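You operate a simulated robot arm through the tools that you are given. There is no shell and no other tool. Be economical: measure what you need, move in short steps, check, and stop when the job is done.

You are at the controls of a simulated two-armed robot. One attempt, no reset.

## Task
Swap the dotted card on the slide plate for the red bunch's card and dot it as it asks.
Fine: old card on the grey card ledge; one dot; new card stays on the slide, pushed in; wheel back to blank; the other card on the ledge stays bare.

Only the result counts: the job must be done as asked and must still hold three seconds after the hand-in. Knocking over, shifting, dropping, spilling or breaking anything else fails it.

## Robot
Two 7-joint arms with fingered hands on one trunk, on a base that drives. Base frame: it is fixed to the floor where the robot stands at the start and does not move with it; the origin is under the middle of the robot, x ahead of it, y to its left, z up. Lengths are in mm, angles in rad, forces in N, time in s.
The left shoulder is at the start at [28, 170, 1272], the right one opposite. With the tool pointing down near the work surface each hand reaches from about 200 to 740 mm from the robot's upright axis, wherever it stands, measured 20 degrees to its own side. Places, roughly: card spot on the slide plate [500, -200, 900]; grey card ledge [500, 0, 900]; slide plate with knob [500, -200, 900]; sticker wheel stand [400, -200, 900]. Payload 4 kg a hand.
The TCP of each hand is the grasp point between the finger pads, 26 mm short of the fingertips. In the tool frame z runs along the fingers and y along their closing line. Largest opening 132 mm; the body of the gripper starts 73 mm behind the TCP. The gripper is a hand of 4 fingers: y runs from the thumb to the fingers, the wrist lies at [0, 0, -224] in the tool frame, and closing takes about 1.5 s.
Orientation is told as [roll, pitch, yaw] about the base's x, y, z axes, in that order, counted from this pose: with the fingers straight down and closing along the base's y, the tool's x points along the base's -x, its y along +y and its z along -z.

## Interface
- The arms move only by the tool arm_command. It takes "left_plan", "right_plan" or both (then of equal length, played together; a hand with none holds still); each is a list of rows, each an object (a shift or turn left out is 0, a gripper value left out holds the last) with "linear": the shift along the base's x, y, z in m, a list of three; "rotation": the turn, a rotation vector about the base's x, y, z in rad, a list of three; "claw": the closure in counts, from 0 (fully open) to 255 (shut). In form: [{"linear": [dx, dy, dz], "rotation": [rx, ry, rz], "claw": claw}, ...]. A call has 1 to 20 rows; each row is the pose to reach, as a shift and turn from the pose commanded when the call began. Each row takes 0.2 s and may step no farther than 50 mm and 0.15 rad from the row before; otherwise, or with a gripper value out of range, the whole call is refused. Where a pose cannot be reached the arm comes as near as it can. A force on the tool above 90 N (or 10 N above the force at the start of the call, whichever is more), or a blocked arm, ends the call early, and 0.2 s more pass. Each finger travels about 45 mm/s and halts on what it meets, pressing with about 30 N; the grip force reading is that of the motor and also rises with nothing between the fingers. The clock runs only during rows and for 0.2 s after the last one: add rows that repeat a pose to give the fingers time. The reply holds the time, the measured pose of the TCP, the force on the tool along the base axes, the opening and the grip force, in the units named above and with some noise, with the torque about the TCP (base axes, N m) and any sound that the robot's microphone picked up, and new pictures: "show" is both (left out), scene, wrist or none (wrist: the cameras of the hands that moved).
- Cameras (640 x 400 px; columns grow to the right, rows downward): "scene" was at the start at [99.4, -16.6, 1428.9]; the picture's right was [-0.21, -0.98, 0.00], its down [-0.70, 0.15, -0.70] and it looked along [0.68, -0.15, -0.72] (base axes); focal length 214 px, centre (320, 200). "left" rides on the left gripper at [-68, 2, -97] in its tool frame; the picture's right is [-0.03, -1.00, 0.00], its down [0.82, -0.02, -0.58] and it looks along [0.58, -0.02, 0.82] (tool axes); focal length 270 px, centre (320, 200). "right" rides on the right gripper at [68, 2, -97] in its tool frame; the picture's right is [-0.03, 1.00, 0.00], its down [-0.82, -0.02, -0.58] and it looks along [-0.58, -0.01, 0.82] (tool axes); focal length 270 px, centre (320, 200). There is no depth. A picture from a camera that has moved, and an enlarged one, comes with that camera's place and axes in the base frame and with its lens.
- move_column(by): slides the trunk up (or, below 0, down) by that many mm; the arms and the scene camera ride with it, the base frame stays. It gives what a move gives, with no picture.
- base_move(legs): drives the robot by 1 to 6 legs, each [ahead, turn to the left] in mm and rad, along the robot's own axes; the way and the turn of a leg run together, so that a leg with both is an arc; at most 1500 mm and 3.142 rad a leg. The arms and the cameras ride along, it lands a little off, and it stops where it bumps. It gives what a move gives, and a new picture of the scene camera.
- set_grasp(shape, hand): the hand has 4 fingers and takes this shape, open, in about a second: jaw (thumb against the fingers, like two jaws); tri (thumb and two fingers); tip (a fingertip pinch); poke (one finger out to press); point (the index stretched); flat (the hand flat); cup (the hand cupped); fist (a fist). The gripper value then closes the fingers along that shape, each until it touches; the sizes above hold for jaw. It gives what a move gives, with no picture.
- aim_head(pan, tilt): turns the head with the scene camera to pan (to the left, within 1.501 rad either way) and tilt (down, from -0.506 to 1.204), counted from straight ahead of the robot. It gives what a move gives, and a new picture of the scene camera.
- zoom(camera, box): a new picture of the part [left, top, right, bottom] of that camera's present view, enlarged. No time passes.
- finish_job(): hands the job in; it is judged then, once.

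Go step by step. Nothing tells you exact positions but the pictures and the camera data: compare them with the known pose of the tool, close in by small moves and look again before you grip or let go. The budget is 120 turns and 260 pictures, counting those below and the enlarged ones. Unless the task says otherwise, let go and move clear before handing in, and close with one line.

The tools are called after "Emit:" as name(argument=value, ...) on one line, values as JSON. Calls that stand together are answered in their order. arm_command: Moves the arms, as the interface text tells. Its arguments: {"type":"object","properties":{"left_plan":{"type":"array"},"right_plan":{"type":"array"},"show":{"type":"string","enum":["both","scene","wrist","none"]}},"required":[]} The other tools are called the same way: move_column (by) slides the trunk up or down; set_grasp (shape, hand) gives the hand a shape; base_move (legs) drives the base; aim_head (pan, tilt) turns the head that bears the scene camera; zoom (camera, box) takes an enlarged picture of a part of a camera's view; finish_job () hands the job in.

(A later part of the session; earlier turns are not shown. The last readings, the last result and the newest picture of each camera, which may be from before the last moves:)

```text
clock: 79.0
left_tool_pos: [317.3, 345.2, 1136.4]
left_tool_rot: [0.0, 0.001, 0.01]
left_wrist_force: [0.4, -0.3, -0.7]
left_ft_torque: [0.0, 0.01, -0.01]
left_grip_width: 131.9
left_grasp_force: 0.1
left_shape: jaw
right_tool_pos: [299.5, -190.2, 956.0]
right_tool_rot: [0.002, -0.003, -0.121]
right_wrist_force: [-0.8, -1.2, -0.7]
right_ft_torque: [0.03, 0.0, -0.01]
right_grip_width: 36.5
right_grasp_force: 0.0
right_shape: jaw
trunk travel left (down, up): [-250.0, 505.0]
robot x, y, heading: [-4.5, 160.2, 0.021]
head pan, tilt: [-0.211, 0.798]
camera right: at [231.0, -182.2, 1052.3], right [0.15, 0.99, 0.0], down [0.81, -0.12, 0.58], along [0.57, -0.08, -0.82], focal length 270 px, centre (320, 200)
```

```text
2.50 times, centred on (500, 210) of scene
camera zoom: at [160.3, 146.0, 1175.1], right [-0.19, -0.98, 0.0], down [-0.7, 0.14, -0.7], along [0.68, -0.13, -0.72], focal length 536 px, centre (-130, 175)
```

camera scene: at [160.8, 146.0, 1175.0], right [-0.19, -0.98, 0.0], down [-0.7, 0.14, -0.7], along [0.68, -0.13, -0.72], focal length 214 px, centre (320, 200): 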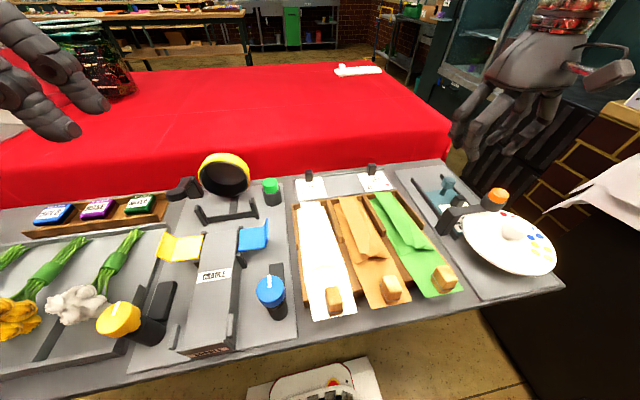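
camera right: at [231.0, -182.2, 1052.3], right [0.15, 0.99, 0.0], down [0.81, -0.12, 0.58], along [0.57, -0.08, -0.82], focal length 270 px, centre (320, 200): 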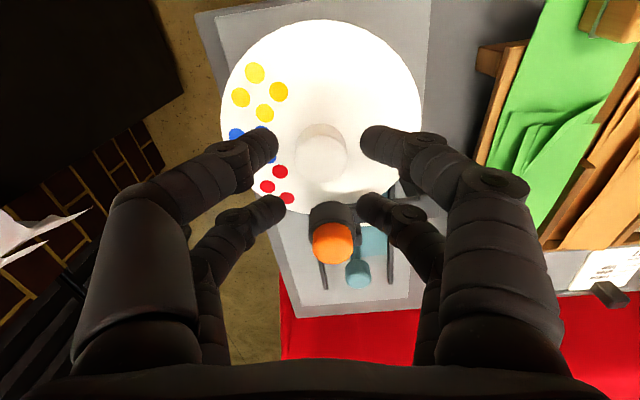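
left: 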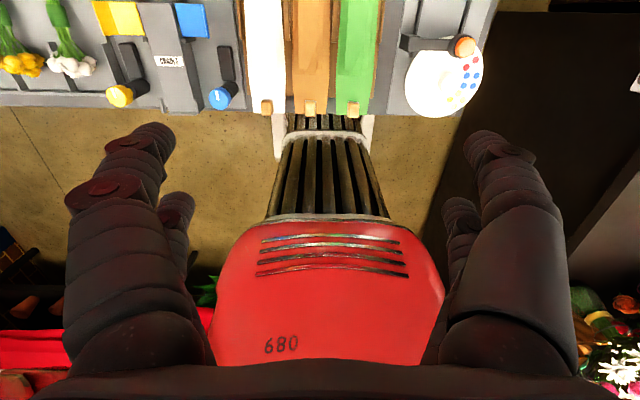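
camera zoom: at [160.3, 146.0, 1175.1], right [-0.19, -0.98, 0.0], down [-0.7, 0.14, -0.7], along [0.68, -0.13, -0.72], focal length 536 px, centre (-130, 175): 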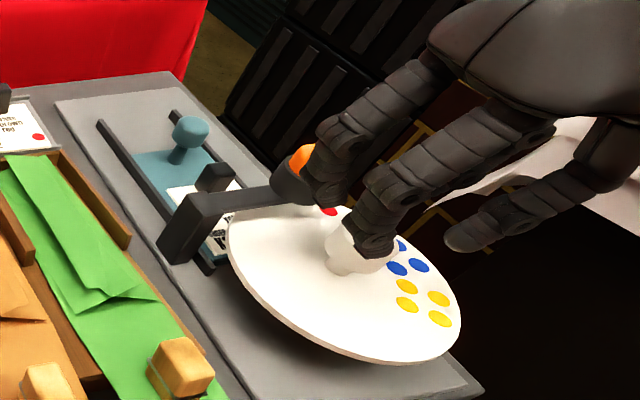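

To keep clear of the button housing I'll grip the hub with the far pair and swing the hand about the hub axis: two strokes of 67.5°. Going to the start pose at yaw -0.59.

Emit:
arm_command(right_plan=[{"linear": [-0.018, 0.002, 0.01], "rotation": [0, 0, -0.1], "claw": 172}, {"linear": [-0.018, 0.005, 0.01], "rotation": [0, 0, -0.22], "claw": 172}, {"linear": [-0.018, 0.008, 0.01], "rotation": [0, 0, -0.35], "claw": 172}, {"linear": [-0.0172, 0.01, 0.0], "rotation": [0, 0, -0.468], "claw": 172}, {"linear": [-0.0172, 0.01, -0.01], "rotation": [0, 0, -0.468], "claw": 172}, {"linear": [-0.0172, 0.01, -0.01], "rotation": [0, 0, -0.468], "claw": 172}], show="wrist")

Emit:
zoom(camera="right", box=[200, 60, 440, 260])

Emit:
zoom(camera="scene", box=[420, 130, 580, 290])

```text
clock: 80.4
left_tool_pos: [317.7, 345.3, 1135.6]
left_tool_rot: [-0.002, 0.0, 0.01]
left_wrist_force: [-0.3, -0.5, 0.1]
left_ft_torque: [-0.03, -0.02, -0.01]
left_grip_width: 131.9
left_grasp_force: 0.0
left_shape: jaw
right_tool_pos: [281.8, -180.5, 946.2]
right_tool_rot: [0.001, -0.001, -0.591]
right_wrist_force: [0.1, 0.2, -0.5]
right_ft_torque: [0.02, -0.01, 0.01]
right_grip_width: 42.6
right_grasp_force: 0.1
right_shape: jaw
trunk travel left (down, up): [-250.0, 505.0]
robot x, y, heading: [-3.7, 157.8, 0.019]
head pan, tilt: [-0.211, 0.798]
camera right: at [226.4, -142.2, 1042.1], right [0.58, 0.82, 0.0], down [0.67, -0.47, 0.58], along [0.47, -0.33, -0.82], focal length 270 px, centre (320, 200)
```

right: 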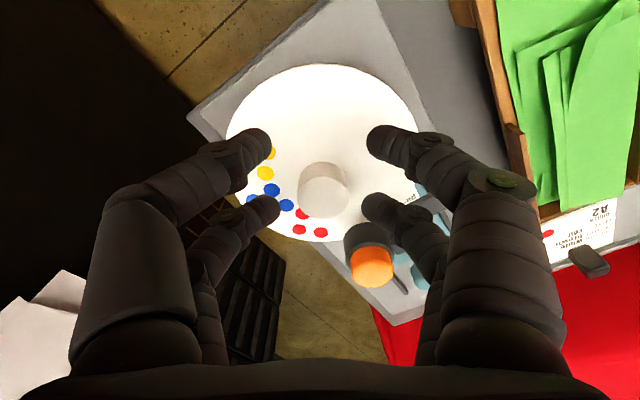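

```text
2.00 times, centred on (320, 160) of right
camera zoom: at [226.4, -142.2, 1042.1], right [0.58, 0.82, 0.0], down [0.67, -0.47, 0.58], along [0.47, -0.33, -0.82], focal length 541 px, centre (320, 280)
```

zoom: 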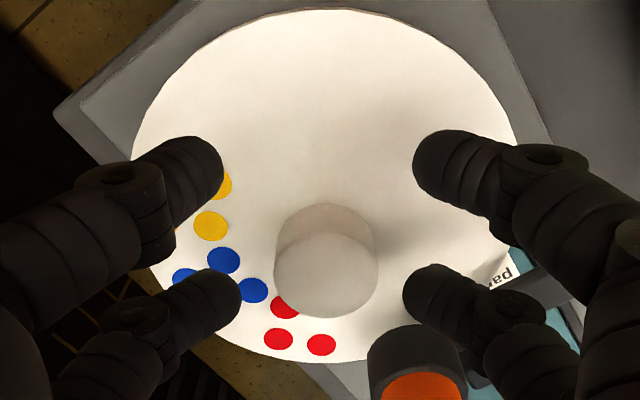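

```text
2.50 times, centred on (500, 210) of scene
camera zoom: at [160.3, 146.0, 1175.1], right [-0.19, -0.98, 0.0], down [-0.7, 0.14, -0.7], along [0.68, -0.13, -0.72], focal length 536 px, centre (-130, 175)
```

zoom: 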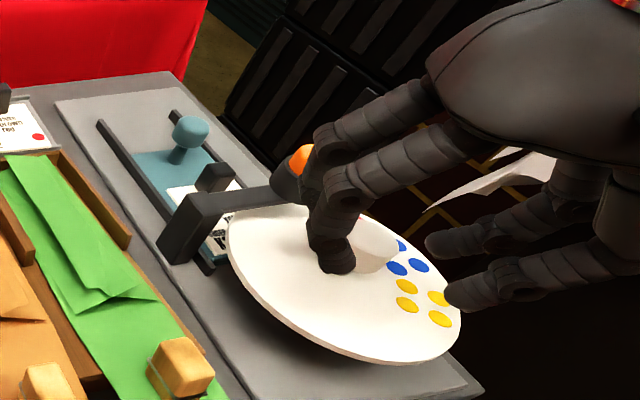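

Negative yaw puts a finger over the button's support arm, so I'll use strokes from yaw -0.2 to +0.585 (45° each). First stroke: descend, close on the hub, rotate 45°.

Emit:
arm_command(right_plan=[{"linear": [-0.0015, -0.003, 0], "rotation": [0, 0, 0.13]}, {"linear": [-0.0017, -0.005, 0], "rotation": [0, 0, 0.26]}, {"linear": [-0.0017, -0.0071, 0], "rotation": [0, 0, 0.389]}, {"linear": [-0.0017, -0.0071, -0.016], "rotation": [0, 0, 0.389]}, {"linear": [-0.0017, -0.0071, -0.032], "rotation": [0, 0, 0.389]}, {"linear": [-0.0017, -0.0071, -0.032], "rotation": [0, 0, 0.389], "claw": 220}, {"linear": [-0.0017, -0.0071, -0.032], "rotation": [0, 0, 0.389], "claw": 255}, {"linear": [-0.0017, -0.0071, -0.032], "rotation": [0, 0, 0.389], "claw": 255}, {"linear": [-0.0017, -0.0071, -0.032], "rotation": [0, 0, 0.389], "claw": 255}], show="wrist")

Emit:
zoom(camera="scene", box=[420, 130, 580, 290])

Emit:
zoom(camera="right", box=[200, 60, 440, 260])

```text
clock: 82.4
left_tool_pos: [319.6, 344.0, 1136.8]
left_tool_rot: [0.002, 0.002, 0.011]
left_wrist_force: [0.2, 0.2, -0.5]
left_ft_torque: [0.01, 0.03, -0.01]
left_grip_width: 132.0
left_grasp_force: 0.0
left_shape: jaw
right_tool_pos: [290.6, -192.6, 917.9]
right_tool_rot: [0.003, 0.0, -0.199]
right_wrist_force: [6.0, -0.3, -6.3]
right_ft_torque: [0.0, 0.06, 0.0]
right_grip_width: 0.0
right_grasp_force: 29.5
right_shape: jaw
right hand out of reach, approached as far as the arm can: row 4, 5, 6, 7, 8, 9
trunk travel left (down, up): [-250.0, 505.0]
robot x, y, heading: [-9.7, 158.7, 0.022]
head pan, tilt: [-0.211, 0.798]
camera right: at [224.1, -178.7, 1014.2], right [0.22, 0.97, 0.0], down [0.8, -0.18, 0.58], along [0.56, -0.13, -0.82], focal length 270 px, centre (320, 200)
```

right: 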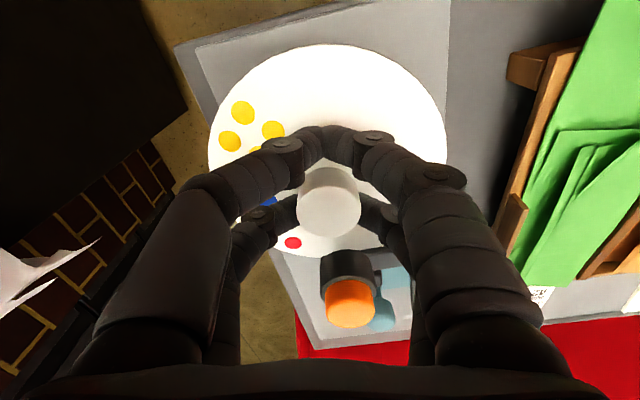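

```text
2.50 times, centred on (500, 210) of scene
camera zoom: at [161.6, 145.6, 1174.7], right [-0.19, -0.98, 0.0], down [-0.7, 0.14, -0.7], along [0.68, -0.13, -0.72], focal length 536 px, centre (-130, 175)
```

zoom: 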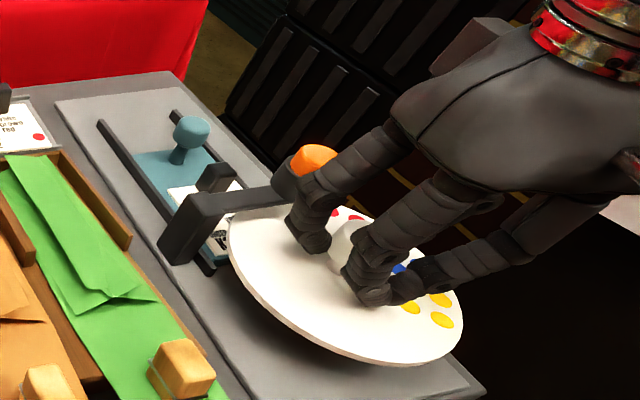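

```text
2.00 times, centred on (320, 160) of right
camera zoom: at [224.1, -178.7, 1014.2], right [0.22, 0.97, 0.0], down [0.8, -0.18, 0.58], along [0.56, -0.13, -0.82], focal length 541 px, centre (320, 280)
```

zoom: 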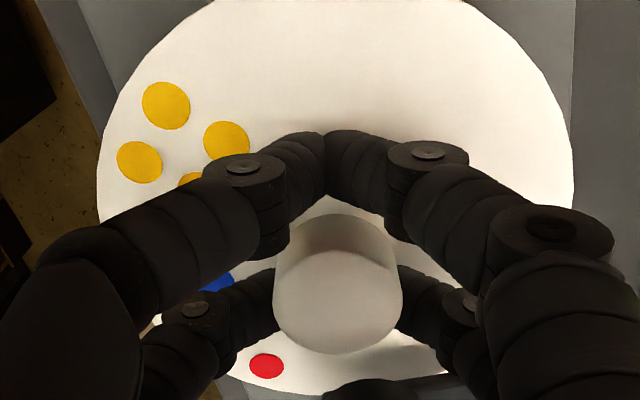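

The arm is at its inner limit here. I'll release, rise, and back the base off 80 mm for a better posture.

Emit:
arm_command(right_plan=[{"linear": [0.0, 0, 0], "claw": 210}, {"linear": [0, 0, 0], "claw": 172}, {"linear": [0, 0, 0], "claw": 172}, {"linear": [0.0, 0, 0.03], "claw": 172}, {"linear": [0.0, 0, 0.06], "claw": 172}, {"linear": [0.0, 0, 0.09], "claw": 172}], show="none")

Emit:
base_move(legs=[[-80, 0]])

Emit:
zoom(camera="scene", box=[380, 100, 560, 260])

```text
clock: 83.8
left_tool_pos: [317.6, 344.3, 1135.9]
left_tool_rot: [-0.003, -0.001, 0.008]
left_wrist_force: [0.6, 0.5, 0.1]
left_ft_torque: [0.02, 0.02, 0.01]
left_grip_width: 131.9
left_grasp_force: 0.1
left_shape: jaw
right_tool_pos: [288.4, -192.1, 1007.4]
right_tool_rot: [0.002, 0.0, -0.198]
right_wrist_force: [-0.1, -0.3, 0.7]
right_ft_torque: [0.02, 0.01, -0.02]
right_grip_width: 42.3
right_grasp_force: 0.1
right_shape: jaw
trunk travel left (down, up): [-250.0, 505.0]
robot x, y, heading: [-3.4, 161.3, 0.023]
head pan, tilt: [-0.211, 0.798]
```

```text
clock: 84.8
left_tool_pos: [234.3, 343.0, 1136.7]
left_tool_rot: [-0.001, -0.003, 0.011]
left_wrist_force: [0.7, -0.8, -0.7]
left_ft_torque: [-0.03, -0.02, -0.05]
left_grip_width: 132.0
left_grasp_force: 0.1
left_shape: jaw
right_tool_pos: [209.1, -193.8, 1008.1]
right_tool_rot: [0.002, -0.004, -0.199]
right_wrist_force: [-0.9, 0.1, 1.0]
right_ft_torque: [-0.01, -0.08, -0.01]
right_grip_width: 42.6
right_grasp_force: 0.0
right_shape: jaw
trunk travel left (down, up): [-250.0, 505.0]
robot x, y, heading: [-87.7, 159.0, 0.019]
head pan, tilt: [-0.211, 0.798]
camera scene: at [77.8, 144.4, 1175.4], right [-0.19, -0.98, 0.0], down [-0.7, 0.14, -0.7], along [0.69, -0.13, -0.72], focal length 214 px, centre (320, 200)
```

scene: 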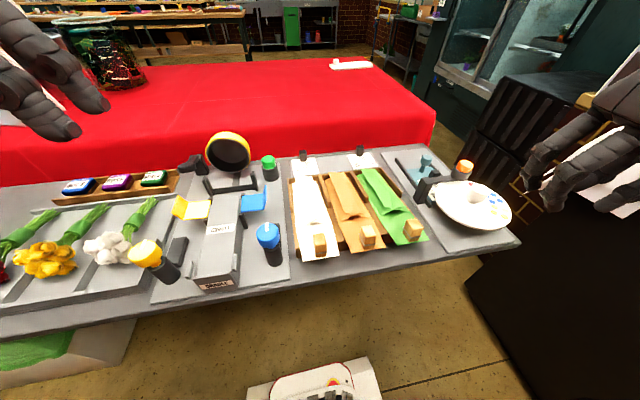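

```text
2.50 times, centred on (470, 180) of scene
camera zoom: at [77.8, 144.4, 1175.4], right [-0.19, -0.98, 0.0], down [-0.7, 0.14, -0.7], along [0.69, -0.13, -0.72], focal length 536 px, centre (-55, 250)
```

zoom: 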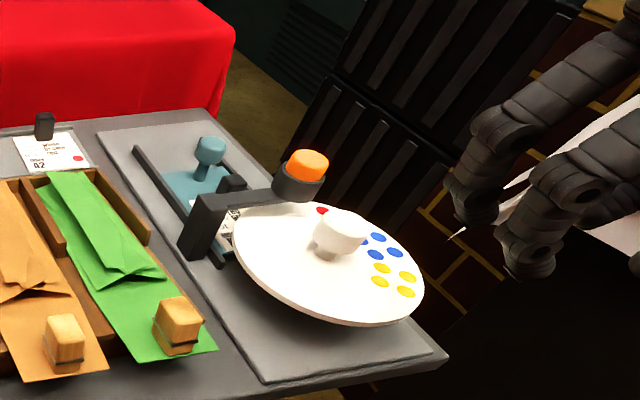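

Now back over the hub, descending to grip height without closing to check reach and alignment.

Emit:
arm_command(right_plan=[{"linear": [0.035, 0.003, 0]}, {"linear": [0.0714, 0.0064, 0]}, {"linear": [0.0714, 0.0064, -0.04]}, {"linear": [0.0714, 0.0064, -0.07]}, {"linear": [0.0714, 0.0064, -0.094]}, {"linear": [0.0714, 0.0064, -0.094]}], show="wrist")

Emit:
zoom(camera="right", box=[200, 60, 440, 260])

Emit:
zoom(camera="scene", box=[400, 100, 560, 260])

```text
clock: 86.2
left_tool_pos: [237.8, 342.4, 1137.0]
left_tool_rot: [-0.003, -0.001, 0.011]
left_wrist_force: [-0.4, 1.2, 0.1]
left_ft_torque: [0.01, 0.02, 0.02]
left_grip_width: 132.0
left_grasp_force: 0.0
left_shape: jaw
right_tool_pos: [281.1, -187.0, 915.8]
right_tool_rot: [0.0, -0.002, -0.199]
right_wrist_force: [0.0, 0.1, 0.1]
right_ft_torque: [-0.02, 0.02, 0.01]
right_grip_width: 42.6
right_grasp_force: 0.2
right_shape: jaw
trunk travel left (down, up): [-250.0, 505.0]
robot x, y, heading: [-79.6, 154.3, 0.026]
head pan, tilt: [-0.211, 0.798]
camera right: at [213.4, -173.4, 1011.5], right [0.22, 0.97, 0.0], down [0.79, -0.18, 0.58], along [0.56, -0.13, -0.82], focal length 270 px, centre (320, 200)
```

right: 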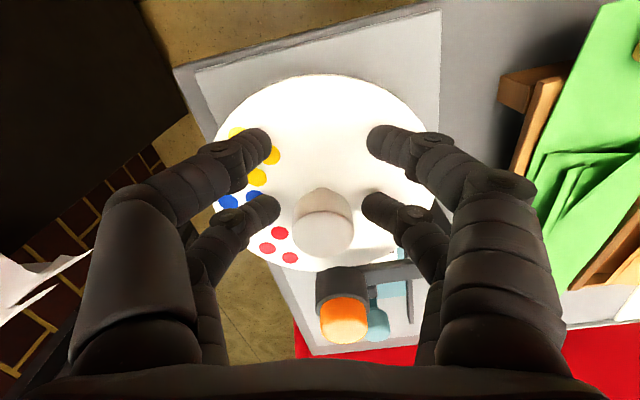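

```text
2.00 times, centred on (320, 160) of right
camera zoom: at [213.4, -173.4, 1011.5], right [0.22, 0.97, 0.0], down [0.79, -0.18, 0.58], along [0.56, -0.13, -0.82], focal length 541 px, centre (320, 280)
```

zoom: 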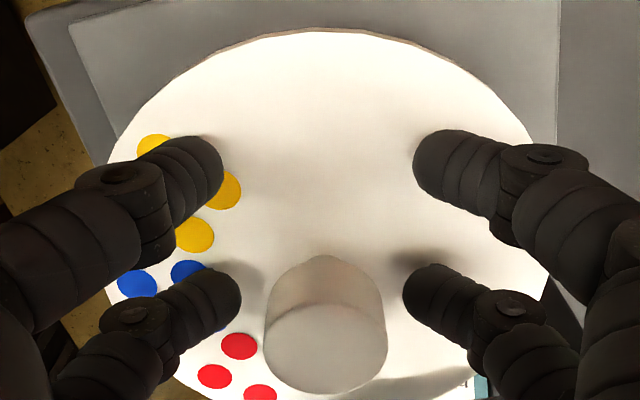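

```text
2.50 times, centred on (480, 180) of scene
camera zoom: at [79.5, 144.4, 1175.1], right [-0.19, -0.98, 0.0], down [-0.7, 0.14, -0.7], along [0.68, -0.13, -0.72], focal length 536 px, centre (-80, 250)
```

zoom: 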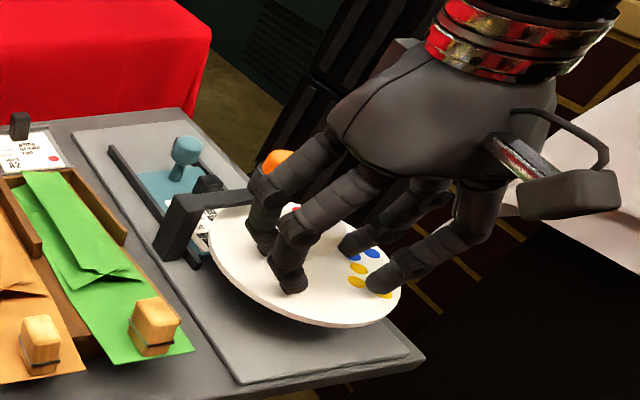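

Aligned. Closing on the hub and rotating 45°.

Emit:
arm_command(right_plan=[{"claw": 220}, {"claw": 255}, {"claw": 255}, {"claw": 255}, {"linear": [-0.0003, -0.0025, 0], "rotation": [0, 0, 0.131]}, {"linear": [-0.0003, -0.0051, 0], "rotation": [0, 0, 0.262]}, {"linear": [0, -0.0076, 0], "rotation": [0, 0, 0.393]}, {"linear": [0.0006, -0.0101, 0], "rotation": [0, 0, 0.523]}, {"linear": [0.0016, -0.0124, 0], "rotation": [0, 0, 0.654]}, {"linear": [0.0029, -0.0146, 0], "rotation": [0, 0, 0.785]}, {"linear": [0.0029, -0.0146, 0], "rotation": [0, 0, 0.785]}], show="wrist")

Emit:
zoom(camera="scene", box=[400, 100, 560, 260])

```text
clock: 88.6
left_tool_pos: [237.5, 342.6, 1136.9]
left_tool_rot: [-0.001, 0.0, 0.01]
left_wrist_force: [0.4, 0.2, 1.1]
left_ft_torque: [0.01, -0.02, -0.01]
left_grip_width: 132.2
left_grasp_force: 0.1
left_shape: jaw
right_tool_pos: [283.9, -203.1, 913.0]
right_tool_rot: [0.004, -0.001, 0.588]
right_wrist_force: [1.0, 5.9, -19.2]
right_ft_torque: [-0.19, 0.52, 0.06]
right_grip_width: 0.1
right_grasp_force: 29.9
right_shape: jaw
trunk travel left (down, up): [-250.0, 505.0]
robot x, y, heading: [-82.0, 155.6, 0.022]
head pan, tilt: [-0.211, 0.798]
camera right: at [226.0, -240.0, 1010.4], right [-0.53, 0.85, 0.0], down [0.69, 0.43, 0.58], along [0.49, 0.31, -0.82], focal length 270 px, centre (320, 200)
```

right: 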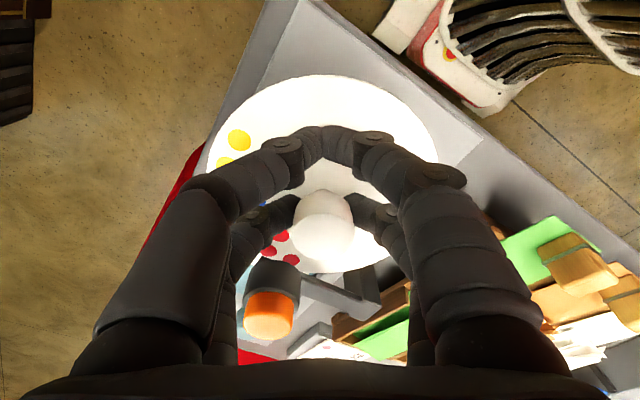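

```text
2.50 times, centred on (480, 180) of scene
camera zoom: at [80.8, 144.2, 1174.8], right [-0.19, -0.98, 0.0], down [-0.7, 0.14, -0.7], along [0.68, -0.13, -0.72], focal length 536 px, centre (-80, 250)
```

zoom: 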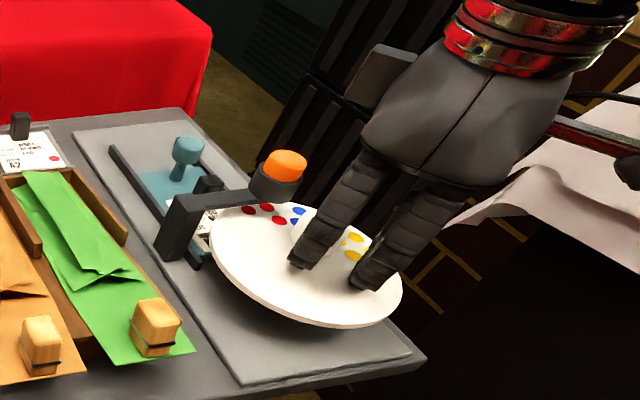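

The wheel turned 45° (red now at the button). I'll open, swing back, regrip, and turn another 45° in one call.

Emit:
arm_command(right_plan=[{"claw": 172}, {"claw": 172}, {"claw": 172}, {"linear": [-0.0013, 0.0022, 0], "rotation": [0, 0, -0.131]}, {"linear": [-0.0022, 0.0046, 0], "rotation": [0, 0, -0.262]}, {"linear": [-0.0029, 0.007, 0], "rotation": [0, 0, -0.393]}, {"linear": [-0.0032, 0.0096, 0], "rotation": [0, 0, -0.523]}, {"linear": [-0.0032, 0.0121, 0], "rotation": [0, 0, -0.654]}, {"linear": [-0.0029, 0.0146, 0], "rotation": [0, 0, -0.785]}, {"linear": [-0.0029, 0.0146, 0], "rotation": [0, 0, -0.785], "claw": 255}, {"linear": [-0.0029, 0.0146, 0], "rotation": [0, 0, -0.785], "claw": 255}, {"linear": [-0.0029, 0.0146, 0], "rotation": [0, 0, -0.785], "claw": 255}, {"linear": [-0.0029, 0.0146, 0], "rotation": [0, 0, -0.785], "claw": 255}, {"linear": [-0.0032, 0.0121, 0], "rotation": [0, 0, -0.654]}, {"linear": [-0.0032, 0.0096, 0], "rotation": [0, 0, -0.523]}, {"linear": [-0.0029, 0.007, 0], "rotation": [0, 0, -0.393]}, {"linear": [-0.0022, 0.0046, 0], "rotation": [0, 0, -0.262]}, {"linear": [-0.0013, 0.0022, 0], "rotation": [0, 0, -0.131]}, {"linear": [0, 0, 0], "rotation": [0, 0, 0]}, {"linear": [0, 0, 0], "rotation": [0, 0, 0]}], show="none")

Emit:
zoom(camera="scene", box=[400, 100, 560, 260])

```text
clock: 92.8
left_tool_pos: [237.5, 341.2, 1137.0]
left_tool_rot: [0.0, 0.0, 0.01]
left_wrist_force: [0.3, 0.2, 0.4]
left_ft_torque: [-0.02, 0.01, -0.02]
left_grip_width: 132.2
left_grasp_force: 0.1
left_shape: jaw
right_tool_pos: [283.5, -202.4, 912.7]
right_tool_rot: [0.003, 0.002, 0.588]
right_wrist_force: [0.6, 4.8, -20.6]
right_ft_torque: [-0.29, 0.52, 0.04]
right_grip_width: 0.0
right_grasp_force: 30.0
right_shape: jaw
trunk travel left (down, up): [-250.0, 505.0]
robot x, y, heading: [-81.5, 156.4, 0.018]
head pan, tilt: [-0.211, 0.798]
```

```text
2.50 times, centred on (480, 180) of scene
camera zoom: at [80.8, 144.0, 1174.8], right [-0.19, -0.98, 0.0], down [-0.7, 0.14, -0.7], along [0.68, -0.13, -0.72], focal length 536 px, centre (-80, 250)
```

zoom: 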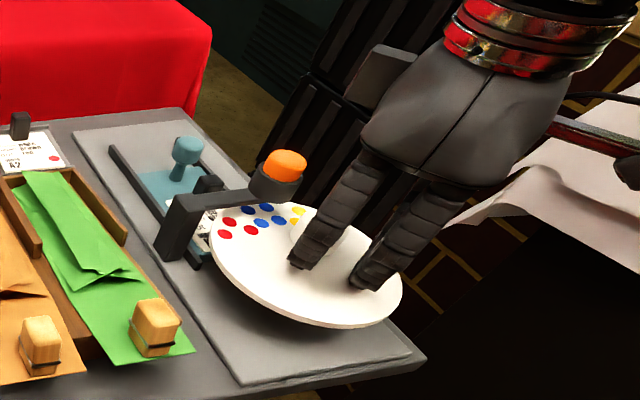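

Works: blue is now at the button. One more stroke brings yellow.

Emit:
arm_command(right_plan=[{"claw": 172}, {"claw": 172}, {"claw": 172}, {"linear": [-0.0013, 0.0022, 0], "rotation": [0, 0, -0.131]}, {"linear": [-0.0022, 0.0046, 0], "rotation": [0, 0, -0.262]}, {"linear": [-0.0029, 0.007, 0], "rotation": [0, 0, -0.393]}, {"linear": [-0.0032, 0.0096, 0], "rotation": [0, 0, -0.523]}, {"linear": [-0.0032, 0.0121, 0], "rotation": [0, 0, -0.654]}, {"linear": [-0.0029, 0.0146, 0], "rotation": [0, 0, -0.785]}, {"linear": [-0.0029, 0.0146, 0], "rotation": [0, 0, -0.785], "claw": 255}, {"linear": [-0.0029, 0.0146, 0], "rotation": [0, 0, -0.785], "claw": 255}, {"linear": [-0.0029, 0.0146, 0], "rotation": [0, 0, -0.785], "claw": 255}, {"linear": [-0.0029, 0.0146, 0], "rotation": [0, 0, -0.785], "claw": 255}, {"linear": [-0.0032, 0.0121, 0], "rotation": [0, 0, -0.654]}, {"linear": [-0.0032, 0.0096, 0], "rotation": [0, 0, -0.523]}, {"linear": [-0.0029, 0.007, 0], "rotation": [0, 0, -0.393]}, {"linear": [-0.0022, 0.0046, 0], "rotation": [0, 0, -0.262]}, {"linear": [-0.0013, 0.0022, 0], "rotation": [0, 0, -0.131]}, {"linear": [0, 0, 0], "rotation": [0, 0, 0]}, {"linear": [0, 0, 0], "rotation": [0, 0, 0]}], show="none")

Emit:
arm_command(right_plan=[{"claw": 172}, {"claw": 172}, {"claw": 172}, {"linear": [0, 0, 0.03]}, {"linear": [0, 0, 0.07]}, {"linear": [-0.01, 0, 0.11], "rotation": [0, 0, -0.14]}, {"linear": [-0.02, 0, 0.13], "rotation": [0, 0, -0.28]}, {"linear": [-0.03, 0.01, 0.13], "rotation": [0, 0, -0.42]}, {"linear": [-0.03, 0.012, 0.13], "rotation": [0, 0, -0.56]}, {"linear": [-0.03, 0.012, 0.13], "rotation": [0, 0, -0.592]}], show="wrist")

Emit:
zoom(camera="scene", box=[400, 100, 560, 260])

Emit:
zoom(camera="right", box=[200, 20, 440, 220])

```text
clock: 97.0
left_tool_pos: [239.1, 342.3, 1136.2]
left_tool_rot: [-0.002, 0.003, 0.011]
left_wrist_force: [1.0, 0.1, -0.8]
left_ft_torque: [-0.01, -0.02, 0.0]
left_grip_width: 131.8
left_grasp_force: 0.0
left_shape: jaw
right_tool_pos: [285.1, -202.7, 912.4]
right_tool_rot: [0.003, 0.001, 0.589]
right_wrist_force: [0.6, 7.9, -23.6]
right_ft_torque: [-0.23, 0.51, 0.05]
right_grip_width: 0.0
right_grasp_force: 29.8
right_shape: jaw
trunk travel left (down, up): [-250.0, 505.0]
robot x, y, heading: [-84.9, 158.2, 0.018]
head pan, tilt: [-0.211, 0.798]
```

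```text
clock: 99.2
left_tool_pos: [236.6, 341.9, 1137.9]
left_tool_rot: [-0.002, 0.001, 0.01]
left_wrist_force: [-0.3, -0.1, 0.4]
left_ft_torque: [-0.01, 0.01, -0.01]
left_grip_width: 132.0
left_grasp_force: 0.1
left_shape: jaw
right_tool_pos: [253.7, -189.5, 1042.4]
right_tool_rot: [0.002, -0.002, -0.007]
right_wrist_force: [0.5, -0.1, 0.4]
right_ft_torque: [-0.01, -0.01, 0.02]
right_grip_width: 42.6
right_grasp_force: 0.0
right_shape: jaw
trunk travel left (down, up): [-250.0, 505.0]
robot x, y, heading: [-87.5, 159.3, 0.02]
head pan, tilt: [-0.211, 0.798]
camera right: at [184.5, -189.1, 1140.8], right [0.03, 1.0, 0.0], down [0.81, -0.03, 0.58], along [0.58, -0.02, -0.82], focal length 270 px, centre (320, 200)
```

right: 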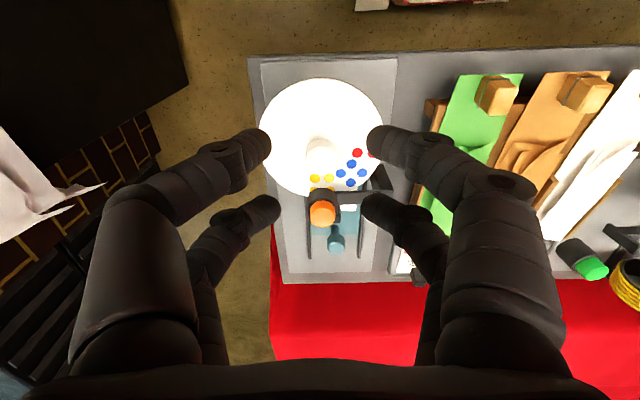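

```text
2.50 times, centred on (480, 180) of scene
camera zoom: at [79.5, 144.3, 1175.1], right [-0.19, -0.98, 0.0], down [-0.7, 0.14, -0.7], along [0.68, -0.13, -0.72], focal length 536 px, centre (-80, 250)
```

zoom: 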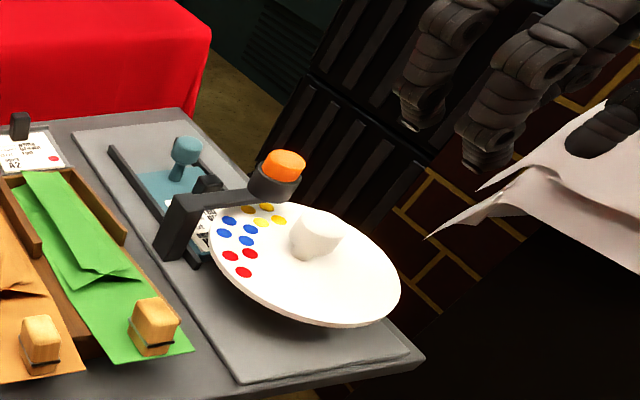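

```text
2.00 times, centred on (320, 120) of right
camera zoom: at [184.5, -189.1, 1140.8], right [0.03, 1.0, 0.0], down [0.81, -0.03, 0.58], along [0.58, -0.02, -0.82], focal length 541 px, centre (320, 360)
```

zoom: 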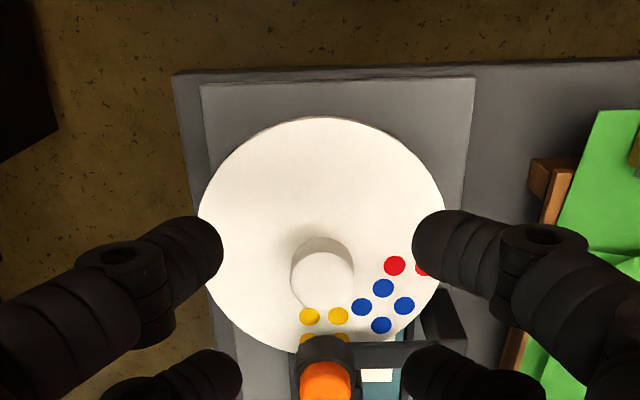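

Yellow is right at the button. Next I'll close the fingers and bring the near fingertip pair above the orange button at about (350,-192, top z≈930).

Emit:
arm_command(right_plan=[{"linear": [0.03, -0.001, 0], "claw": 255}, {"linear": [0.06, -0.0015, 0], "claw": 255}, {"linear": [0.09, -0.002, -0.01], "claw": 255}, {"linear": [0.116, -0.0025, -0.03], "claw": 255}, {"linear": [0.116, -0.0025, -0.06], "claw": 255}, {"linear": [0.116, -0.0025, -0.072], "claw": 255}, {"linear": [0.116, -0.0025, -0.072], "claw": 255}], show="wrist")

Emit:
zoom(camera="scene", box=[400, 90, 540, 230])

Emit:
zoom(camera="right", box=[200, 20, 440, 220])

```text
clock: 100.8
left_tool_pos: [236.6, 342.1, 1135.1]
left_tool_rot: [-0.002, 0.0, 0.011]
left_wrist_force: [0.0, 0.4, 0.2]
left_ft_torque: [-0.03, -0.01, 0.02]
left_grip_width: 131.8
left_grasp_force: 0.1
left_shape: jaw
right_tool_pos: [369.5, -193.1, 972.0]
right_tool_rot: [0.0, -0.003, -0.007]
right_wrist_force: [0.7, 0.1, 0.6]
right_ft_torque: [0.04, -0.02, 0.02]
right_grip_width: 0.0
right_grasp_force: 29.8
right_shape: jaw
trunk travel left (down, up): [-250.0, 505.0]
robot x, y, heading: [-81.4, 154.7, 0.024]
head pan, tilt: [-0.211, 0.798]
camera right: at [300.9, -192.3, 1069.1], right [0.03, 1.0, 0.0], down [0.82, -0.03, 0.58], along [0.58, -0.02, -0.82], focal length 270 px, centre (320, 200)
```

right: 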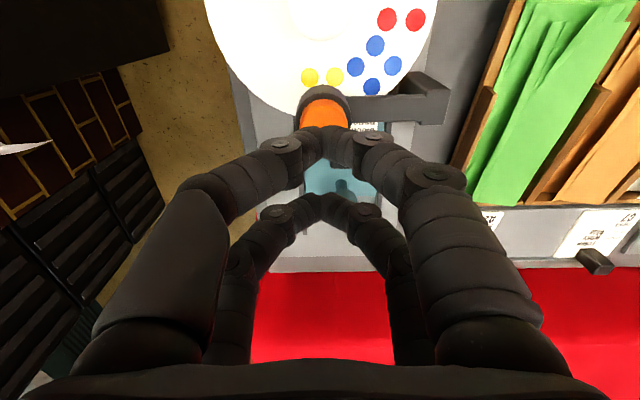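

```text
2.86 times, centred on (470, 160) of scene
camera zoom: at [79.6, 144.5, 1175.1], right [-0.19, -0.98, 0.0], down [-0.7, 0.14, -0.7], along [0.68, -0.13, -0.72], focal length 613 px, centre (-109, 314)
```

zoom: 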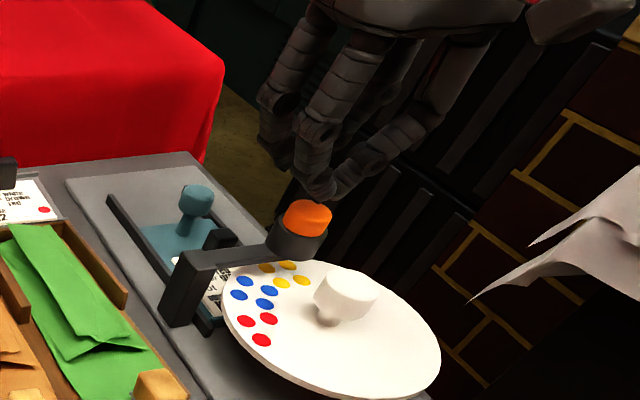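

```text
2.00 times, centred on (320, 120) of right
camera zoom: at [300.9, -192.3, 1069.1], right [0.03, 1.0, 0.0], down [0.82, -0.03, 0.58], along [0.58, -0.02, -0.82], focal length 541 px, centre (320, 360)
```

zoom: 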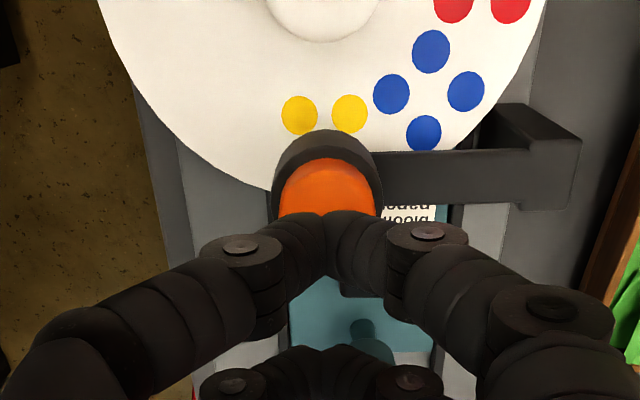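

The near fingertips are right over the button (349,-192). Pressing down gradually in one motion.

Emit:
arm_command(right_plan=[{"linear": [-0.0005, 0.001, -0.008]}, {"linear": [-0.0005, 0.001, -0.013]}, {"linear": [-0.0005, 0.001, -0.016]}, {"linear": [-0.0005, 0.001, -0.018]}, {"linear": [-0.0005, 0.001, -0.02]}, {"linear": [-0.0005, 0.001, -0.022]}, {"linear": [-0.0005, 0.001, -0.022]}], show="none")

Emit:
zoom(camera="scene", box=[400, 90, 540, 230])

```text
clock: 102.4
left_tool_pos: [236.0, 343.2, 1135.5]
left_tool_rot: [-0.003, -0.002, 0.012]
left_wrist_force: [0.3, 0.7, -0.4]
left_ft_torque: [-0.03, -0.01, 0.01]
left_grip_width: 132.1
left_grasp_force: 0.0
left_shape: jaw
right_tool_pos: [369.4, -192.9, 951.7]
right_tool_rot: [0.002, -0.005, -0.007]
right_wrist_force: [2.6, -1.9, 19.6]
right_ft_torque: [-0.06, 0.31, 0.04]
right_grip_width: 0.0
right_grasp_force: 29.8
right_shape: jaw
trunk travel left (down, up): [-250.0, 505.0]
robot x, y, heading: [-84.6, 156.3, 0.016]
head pan, tilt: [-0.211, 0.798]
heard: click
```

```text
2.86 times, centred on (470, 160) of scene
camera zoom: at [78.8, 145.1, 1175.4], right [-0.19, -0.98, 0.0], down [-0.7, 0.14, -0.7], along [0.69, -0.13, -0.72], focal length 613 px, centre (-109, 314)
```

zoom: 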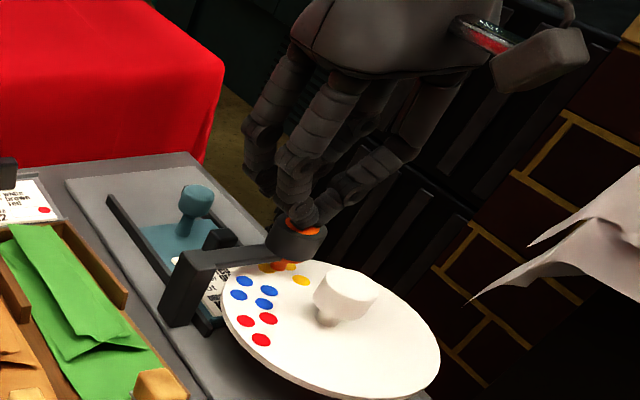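

A click, and the plunger went down to the wheel. Rising straight up to release it.

Emit:
arm_command(right_plan=[{"linear": [0, 0, 0.01]}, {"linear": [0, 0, 0.03]}, {"linear": [0, 0, 0.07]}, {"linear": [0, 0, 0.09]}, {"linear": [-0.04, 0.001, 0.09]}, {"linear": [-0.08, 0.001, 0.09]}, {"linear": [-0.11, 0.001, 0.09], "claw": 172}, {"linear": [-0.11, 0.001, 0.09], "claw": 172}, {"linear": [-0.11, 0.001, 0.09], "claw": 172}], show="wrist")

Emit:
zoom(camera="scene", box=[400, 110, 520, 230])

Emit:
zoom(camera="right", box=[200, 20, 440, 220])

```text
clock: 104.4
left_tool_pos: [236.8, 342.6, 1136.8]
left_tool_rot: [-0.002, -0.001, 0.011]
left_wrist_force: [1.0, 0.3, 0.4]
left_ft_torque: [0.0, 0.01, 0.0]
left_grip_width: 132.1
left_grasp_force: 0.1
left_shape: jaw
right_tool_pos: [258.9, -189.6, 1041.1]
right_tool_rot: [0.003, -0.002, -0.006]
right_wrist_force: [0.4, -0.1, 0.0]
right_ft_torque: [0.0, 0.02, 0.01]
right_grip_width: 42.4
right_grasp_force: 0.2
right_shape: jaw
trunk travel left (down, up): [-250.0, 505.0]
robot x, y, heading: [-83.2, 156.8, 0.018]
head pan, tilt: [-0.211, 0.798]
camera right: at [189.8, -190.1, 1137.3], right [0.03, 1.0, 0.0], down [0.81, -0.03, 0.58], along [0.58, -0.02, -0.82], focal length 270 px, centre (320, 200)
```

right: 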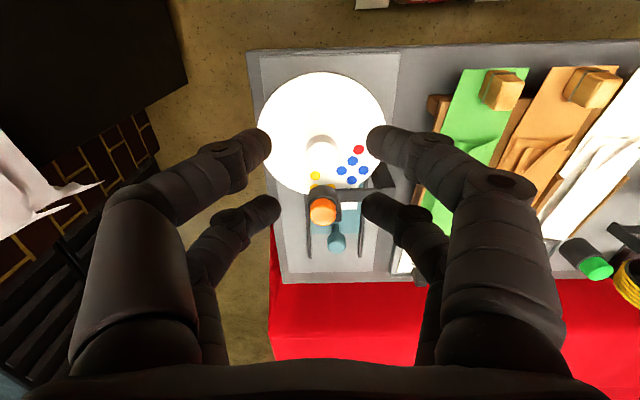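

```text
3.33 times, centred on (460, 170) of scene
camera zoom: at [79.2, 144.4, 1175.1], right [-0.19, -0.98, 0.0], down [-0.7, 0.14, -0.7], along [0.68, -0.13, -0.72], focal length 715 px, centre (-147, 300)
```

zoom: 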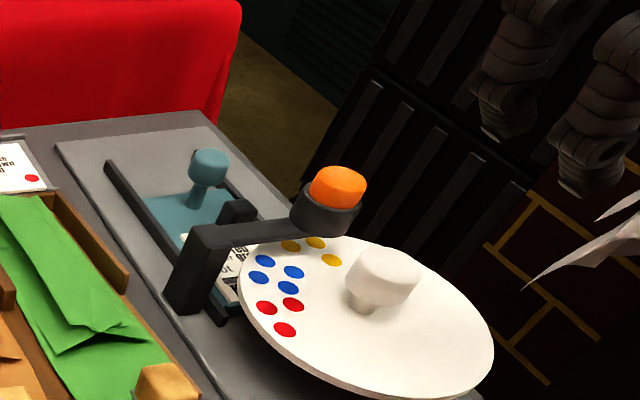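

```text
2.00 times, centred on (320, 120) of right
camera zoom: at [189.8, -190.1, 1137.3], right [0.03, 1.0, 0.0], down [0.81, -0.03, 0.58], along [0.58, -0.02, -0.82], focal length 541 px, centre (320, 360)
```

zoom: 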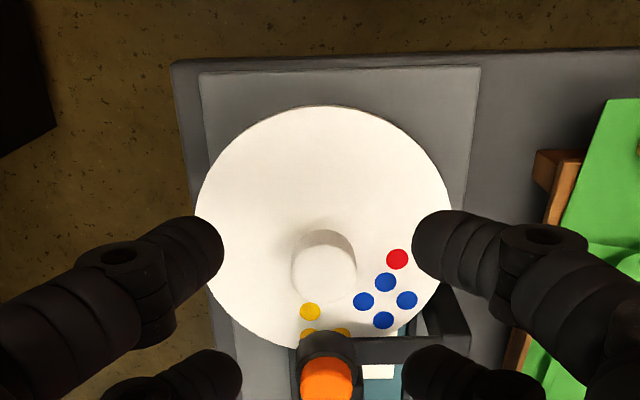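

One yellow dot has been used up (three left on the wheel). Now I'll turn the wheel back -135°, first approaching the hub at yaw +0.585.

Emit:
arm_command(right_plan=[{"linear": [0.006, -0.003, 0], "rotation": [0, 0, 0.148]}, {"linear": [0.012, -0.006, 0], "rotation": [0, 0, 0.296]}, {"linear": [0.018, -0.009, 0], "rotation": [0, 0, 0.444]}, {"linear": [0.0245, -0.012, -0.02], "rotation": [0, 0, 0.591]}, {"linear": [0.0245, -0.012, -0.06], "rotation": [0, 0, 0.591]}, {"linear": [0.0245, -0.012, -0.1], "rotation": [0, 0, 0.591]}, {"linear": [0.0245, -0.012, -0.126], "rotation": [0, 0, 0.591]}, {"linear": [0.0245, -0.012, -0.126], "rotation": [0, 0, 0.591]}], show="wrist")

```text
clock: 106.2
left_tool_pos: [236.2, 343.3, 1137.3]
left_tool_rot: [-0.002, 0.0, 0.011]
left_wrist_force: [0.2, -0.3, -0.8]
left_ft_torque: [-0.01, 0.01, -0.02]
left_grip_width: 132.1
left_grasp_force: 0.0
left_shape: jaw
right_tool_pos: [283.3, -203.6, 915.0]
right_tool_rot: [0.002, -0.001, 0.585]
right_wrist_force: [-0.6, 0.3, -0.4]
right_ft_torque: [-0.01, 0.0, -0.02]
right_grip_width: 42.6
right_grasp_force: 0.1
right_shape: jaw
trunk travel left (down, up): [-250.0, 505.0]
robot x, y, heading: [-84.4, 158.6, 0.022]
head pan, tilt: [-0.211, 0.798]
camera right: at [225.7, -241.0, 1010.8], right [-0.53, 0.85, 0.0], down [0.69, 0.43, 0.58], along [0.49, 0.31, -0.82], focal length 270 px, centre (320, 200)
```

right: 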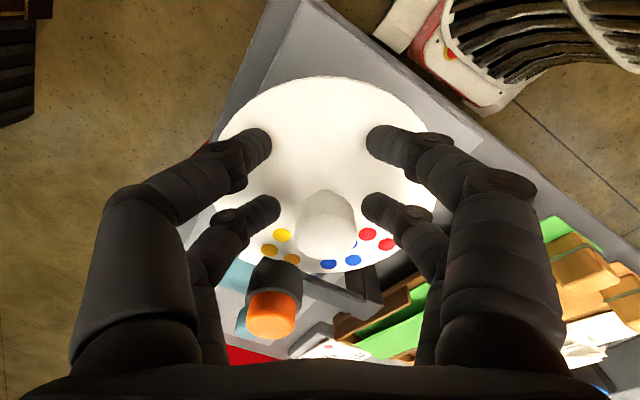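

Aligned. Close, turn -45°, open, swing back.

Emit:
arm_command(right_plan=[{"claw": 255}, {"claw": 255}, {"claw": 255}, {"claw": 255}, {"linear": [-0.0013, 0.0022, 0], "rotation": [0, 0, -0.131]}, {"linear": [-0.0022, 0.0046, 0], "rotation": [0, 0, -0.262]}, {"linear": [-0.0029, 0.007, 0], "rotation": [0, 0, -0.393]}, {"linear": [-0.0032, 0.0096, 0], "rotation": [0, 0, -0.523]}, {"linear": [-0.0032, 0.0121, 0], "rotation": [0, 0, -0.654]}, {"linear": [-0.0029, 0.0146, 0], "rotation": [0, 0, -0.785]}, {"linear": [-0.0029, 0.0146, 0], "rotation": [0, 0, -0.785]}, {"linear": [-0.0029, 0.0146, 0], "rotation": [0, 0, -0.785], "claw": 172}, {"linear": [-0.0029, 0.0146, 0], "rotation": [0, 0, -0.785], "claw": 172}, {"linear": [-0.0029, 0.0146, 0], "rotation": [0, 0, -0.785], "claw": 172}, {"linear": [-0.0032, 0.0121, 0], "rotation": [0, 0, -0.654]}, {"linear": [-0.0032, 0.0096, 0], "rotation": [0, 0, -0.523]}, {"linear": [-0.0029, 0.007, 0], "rotation": [0, 0, -0.393]}, {"linear": [-0.0022, 0.0046, 0], "rotation": [0, 0, -0.262]}, {"linear": [-0.0013, 0.0022, 0], "rotation": [0, 0, -0.131]}, {"linear": [0, 0, 0], "rotation": [0, 0, 0]}], show="none")

Emit:
zoom(camera="scene", box=[400, 110, 520, 230])

```text
clock: 110.4
left_tool_pos: [237.2, 342.7, 1137.8]
left_tool_rot: [0.0, 0.0, 0.012]
left_wrist_force: [-0.1, 0.6, -0.2]
left_ft_torque: [0.04, 0.02, 0.0]
left_grip_width: 132.1
left_grasp_force: 0.0
left_shape: jaw
right_tool_pos: [284.0, -203.4, 914.4]
right_tool_rot: [0.002, -0.003, 0.586]
right_wrist_force: [-0.3, 0.0, -0.1]
right_ft_torque: [0.04, -0.01, 0.01]
right_grip_width: 42.8
right_grasp_force: 0.1
right_shape: jaw
trunk travel left (down, up): [-250.0, 505.0]
robot x, y, heading: [-83.0, 158.4, 0.021]
head pan, tilt: [-0.211, 0.798]
```

```text
3.33 times, centred on (460, 170) of scene
camera zoom: at [79.6, 144.3, 1175.0], right [-0.19, -0.98, 0.0], down [-0.7, 0.14, -0.7], along [0.68, -0.13, -0.72], focal length 715 px, centre (-147, 300)
```

zoom: 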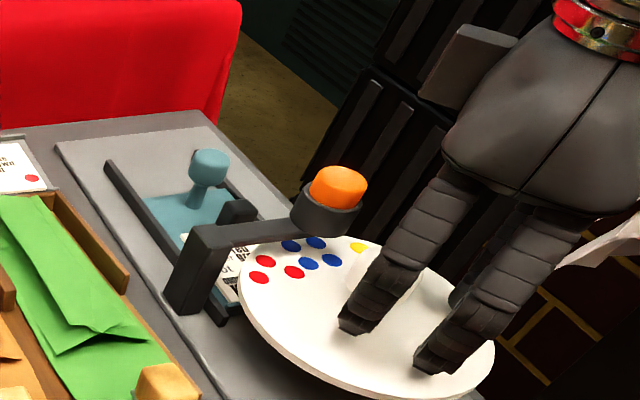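

Blue is back at the button. Two more of these strokes.

Emit:
arm_command(right_plan=[{"claw": 255}, {"claw": 255}, {"claw": 255}, {"claw": 255}, {"linear": [-0.0013, 0.0022, 0], "rotation": [0, 0, -0.131]}, {"linear": [-0.0022, 0.0046, 0], "rotation": [0, 0, -0.262]}, {"linear": [-0.0029, 0.007, 0], "rotation": [0, 0, -0.393]}, {"linear": [-0.0032, 0.0096, 0], "rotation": [0, 0, -0.523]}, {"linear": [-0.0032, 0.0121, 0], "rotation": [0, 0, -0.654]}, {"linear": [-0.0029, 0.0146, 0], "rotation": [0, 0, -0.785]}, {"linear": [-0.0029, 0.0146, 0], "rotation": [0, 0, -0.785]}, {"linear": [-0.0029, 0.0146, 0], "rotation": [0, 0, -0.785], "claw": 172}, {"linear": [-0.0029, 0.0146, 0], "rotation": [0, 0, -0.785], "claw": 172}, {"linear": [-0.0029, 0.0146, 0], "rotation": [0, 0, -0.785], "claw": 172}, {"linear": [-0.0032, 0.0121, 0], "rotation": [0, 0, -0.654]}, {"linear": [-0.0032, 0.0096, 0], "rotation": [0, 0, -0.523]}, {"linear": [-0.0029, 0.007, 0], "rotation": [0, 0, -0.393]}, {"linear": [-0.0022, 0.0046, 0], "rotation": [0, 0, -0.262]}, {"linear": [-0.0013, 0.0022, 0], "rotation": [0, 0, -0.131]}, {"linear": [0, 0, 0], "rotation": [0, 0, 0]}], show="none")

Emit:
arm_command(right_plan=[{"claw": 255}, {"claw": 255}, {"claw": 255}, {"claw": 255}, {"linear": [-0.0013, 0.0022, 0], "rotation": [0, 0, -0.131]}, {"linear": [-0.0022, 0.0046, 0], "rotation": [0, 0, -0.262]}, {"linear": [-0.0029, 0.007, 0], "rotation": [0, 0, -0.393]}, {"linear": [-0.0032, 0.0096, 0], "rotation": [0, 0, -0.523]}, {"linear": [-0.0032, 0.0121, 0], "rotation": [0, 0, -0.654]}, {"linear": [-0.0029, 0.0146, 0], "rotation": [0, 0, -0.785]}, {"linear": [-0.0029, 0.0146, 0], "rotation": [0, 0, -0.785]}, {"linear": [-0.0029, 0.0146, 0], "rotation": [0, 0, -0.785], "claw": 172}, {"linear": [-0.0029, 0.0146, 0], "rotation": [0, 0, -0.785], "claw": 172}, {"linear": [-0.0029, 0.0146, 0], "rotation": [0, 0, -0.785], "claw": 172}, {"linear": [-0.0029, 0.0146, 0.03], "rotation": [0, 0, -0.785], "claw": 172}, {"linear": [-0.0029, 0.0146, 0.07], "rotation": [0, 0, -0.785], "claw": 172}, {"linear": [-0.01, 0.0146, 0.11], "rotation": [0, 0, -0.7], "claw": 172}, {"linear": [-0.025, 0.0126, 0.13], "rotation": [0, 0, -0.592], "claw": 172}, {"linear": [-0.025, 0.0126, 0.13], "rotation": [0, 0, -0.592], "claw": 172}], show="wrist")

Emit:
zoom(camera="scene", box=[400, 110, 520, 230])

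Emit:
zoom(camera="right", box=[200, 20, 440, 220])

```text
clock: 114.6
left_tool_pos: [237.0, 341.9, 1137.2]
left_tool_rot: [-0.001, 0.001, 0.01]
left_wrist_force: [0.0, 0.4, -0.4]
left_ft_torque: [-0.03, -0.02, -0.01]
left_grip_width: 131.9
left_grasp_force: 0.0
left_shape: jaw
right_tool_pos: [282.9, -202.9, 913.8]
right_tool_rot: [0.002, -0.001, 0.585]
right_wrist_force: [-0.5, 0.3, -0.6]
right_ft_torque: [0.01, 0.01, 0.01]
right_grip_width: 42.5
right_grasp_force: 0.0
right_shape: jaw
trunk travel left (down, up): [-250.0, 505.0]
robot x, y, heading: [-84.8, 156.8, 0.018]
head pan, tilt: [-0.211, 0.798]
```

```text
clock: 118.6
left_tool_pos: [237.3, 342.1, 1137.4]
left_tool_rot: [-0.002, -0.001, 0.01]
left_wrist_force: [0.0, 0.6, 0.7]
left_ft_torque: [-0.03, -0.01, 0.02]
left_grip_width: 131.9
left_grasp_force: 0.0
left_shape: jaw
right_tool_pos: [259.0, -190.7, 1044.2]
right_tool_rot: [0.002, -0.001, -0.004]
right_wrist_force: [0.1, 0.0, 0.3]
right_ft_torque: [-0.01, 0.0, 0.03]
right_grip_width: 42.7
right_grasp_force: 0.0
right_shape: jaw
trunk travel left (down, up): [-250.0, 505.0]
robot x, y, heading: [-85.5, 158.9, 0.024]
head pan, tilt: [-0.211, 0.798]
camera right: at [190.2, -190.1, 1141.8], right [0.03, 1.0, 0.0], down [0.82, -0.03, 0.58], along [0.58, -0.02, -0.82], focal length 270 px, centre (320, 200)
```

right: 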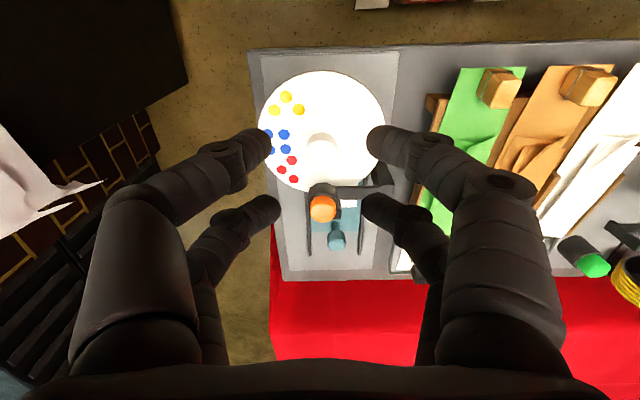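

```text
3.33 times, centred on (460, 170) of scene
camera zoom: at [79.8, 144.5, 1175.0], right [-0.19, -0.98, 0.0], down [-0.7, 0.14, -0.7], along [0.68, -0.13, -0.72], focal length 715 px, centre (-147, 300)
```

zoom: 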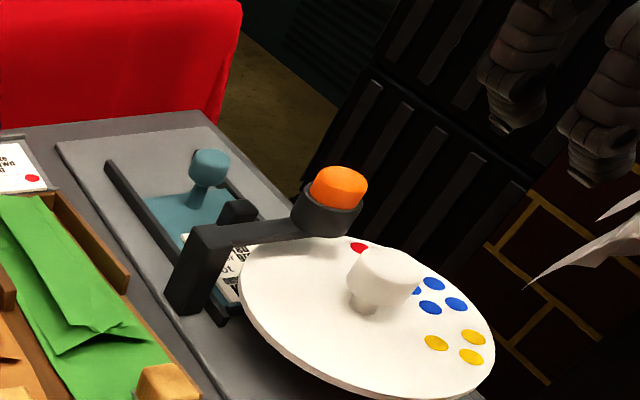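

```text
2.00 times, centred on (320, 120) of right
camera zoom: at [190.2, -190.1, 1141.8], right [0.03, 1.0, 0.0], down [0.82, -0.03, 0.58], along [0.58, -0.02, -0.82], focal length 541 px, centre (320, 360)
```

zoom: 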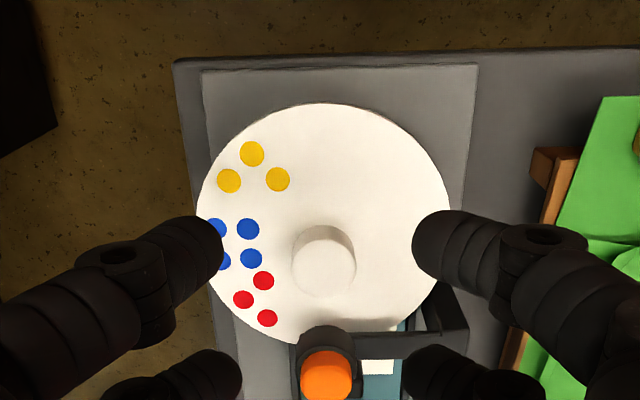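

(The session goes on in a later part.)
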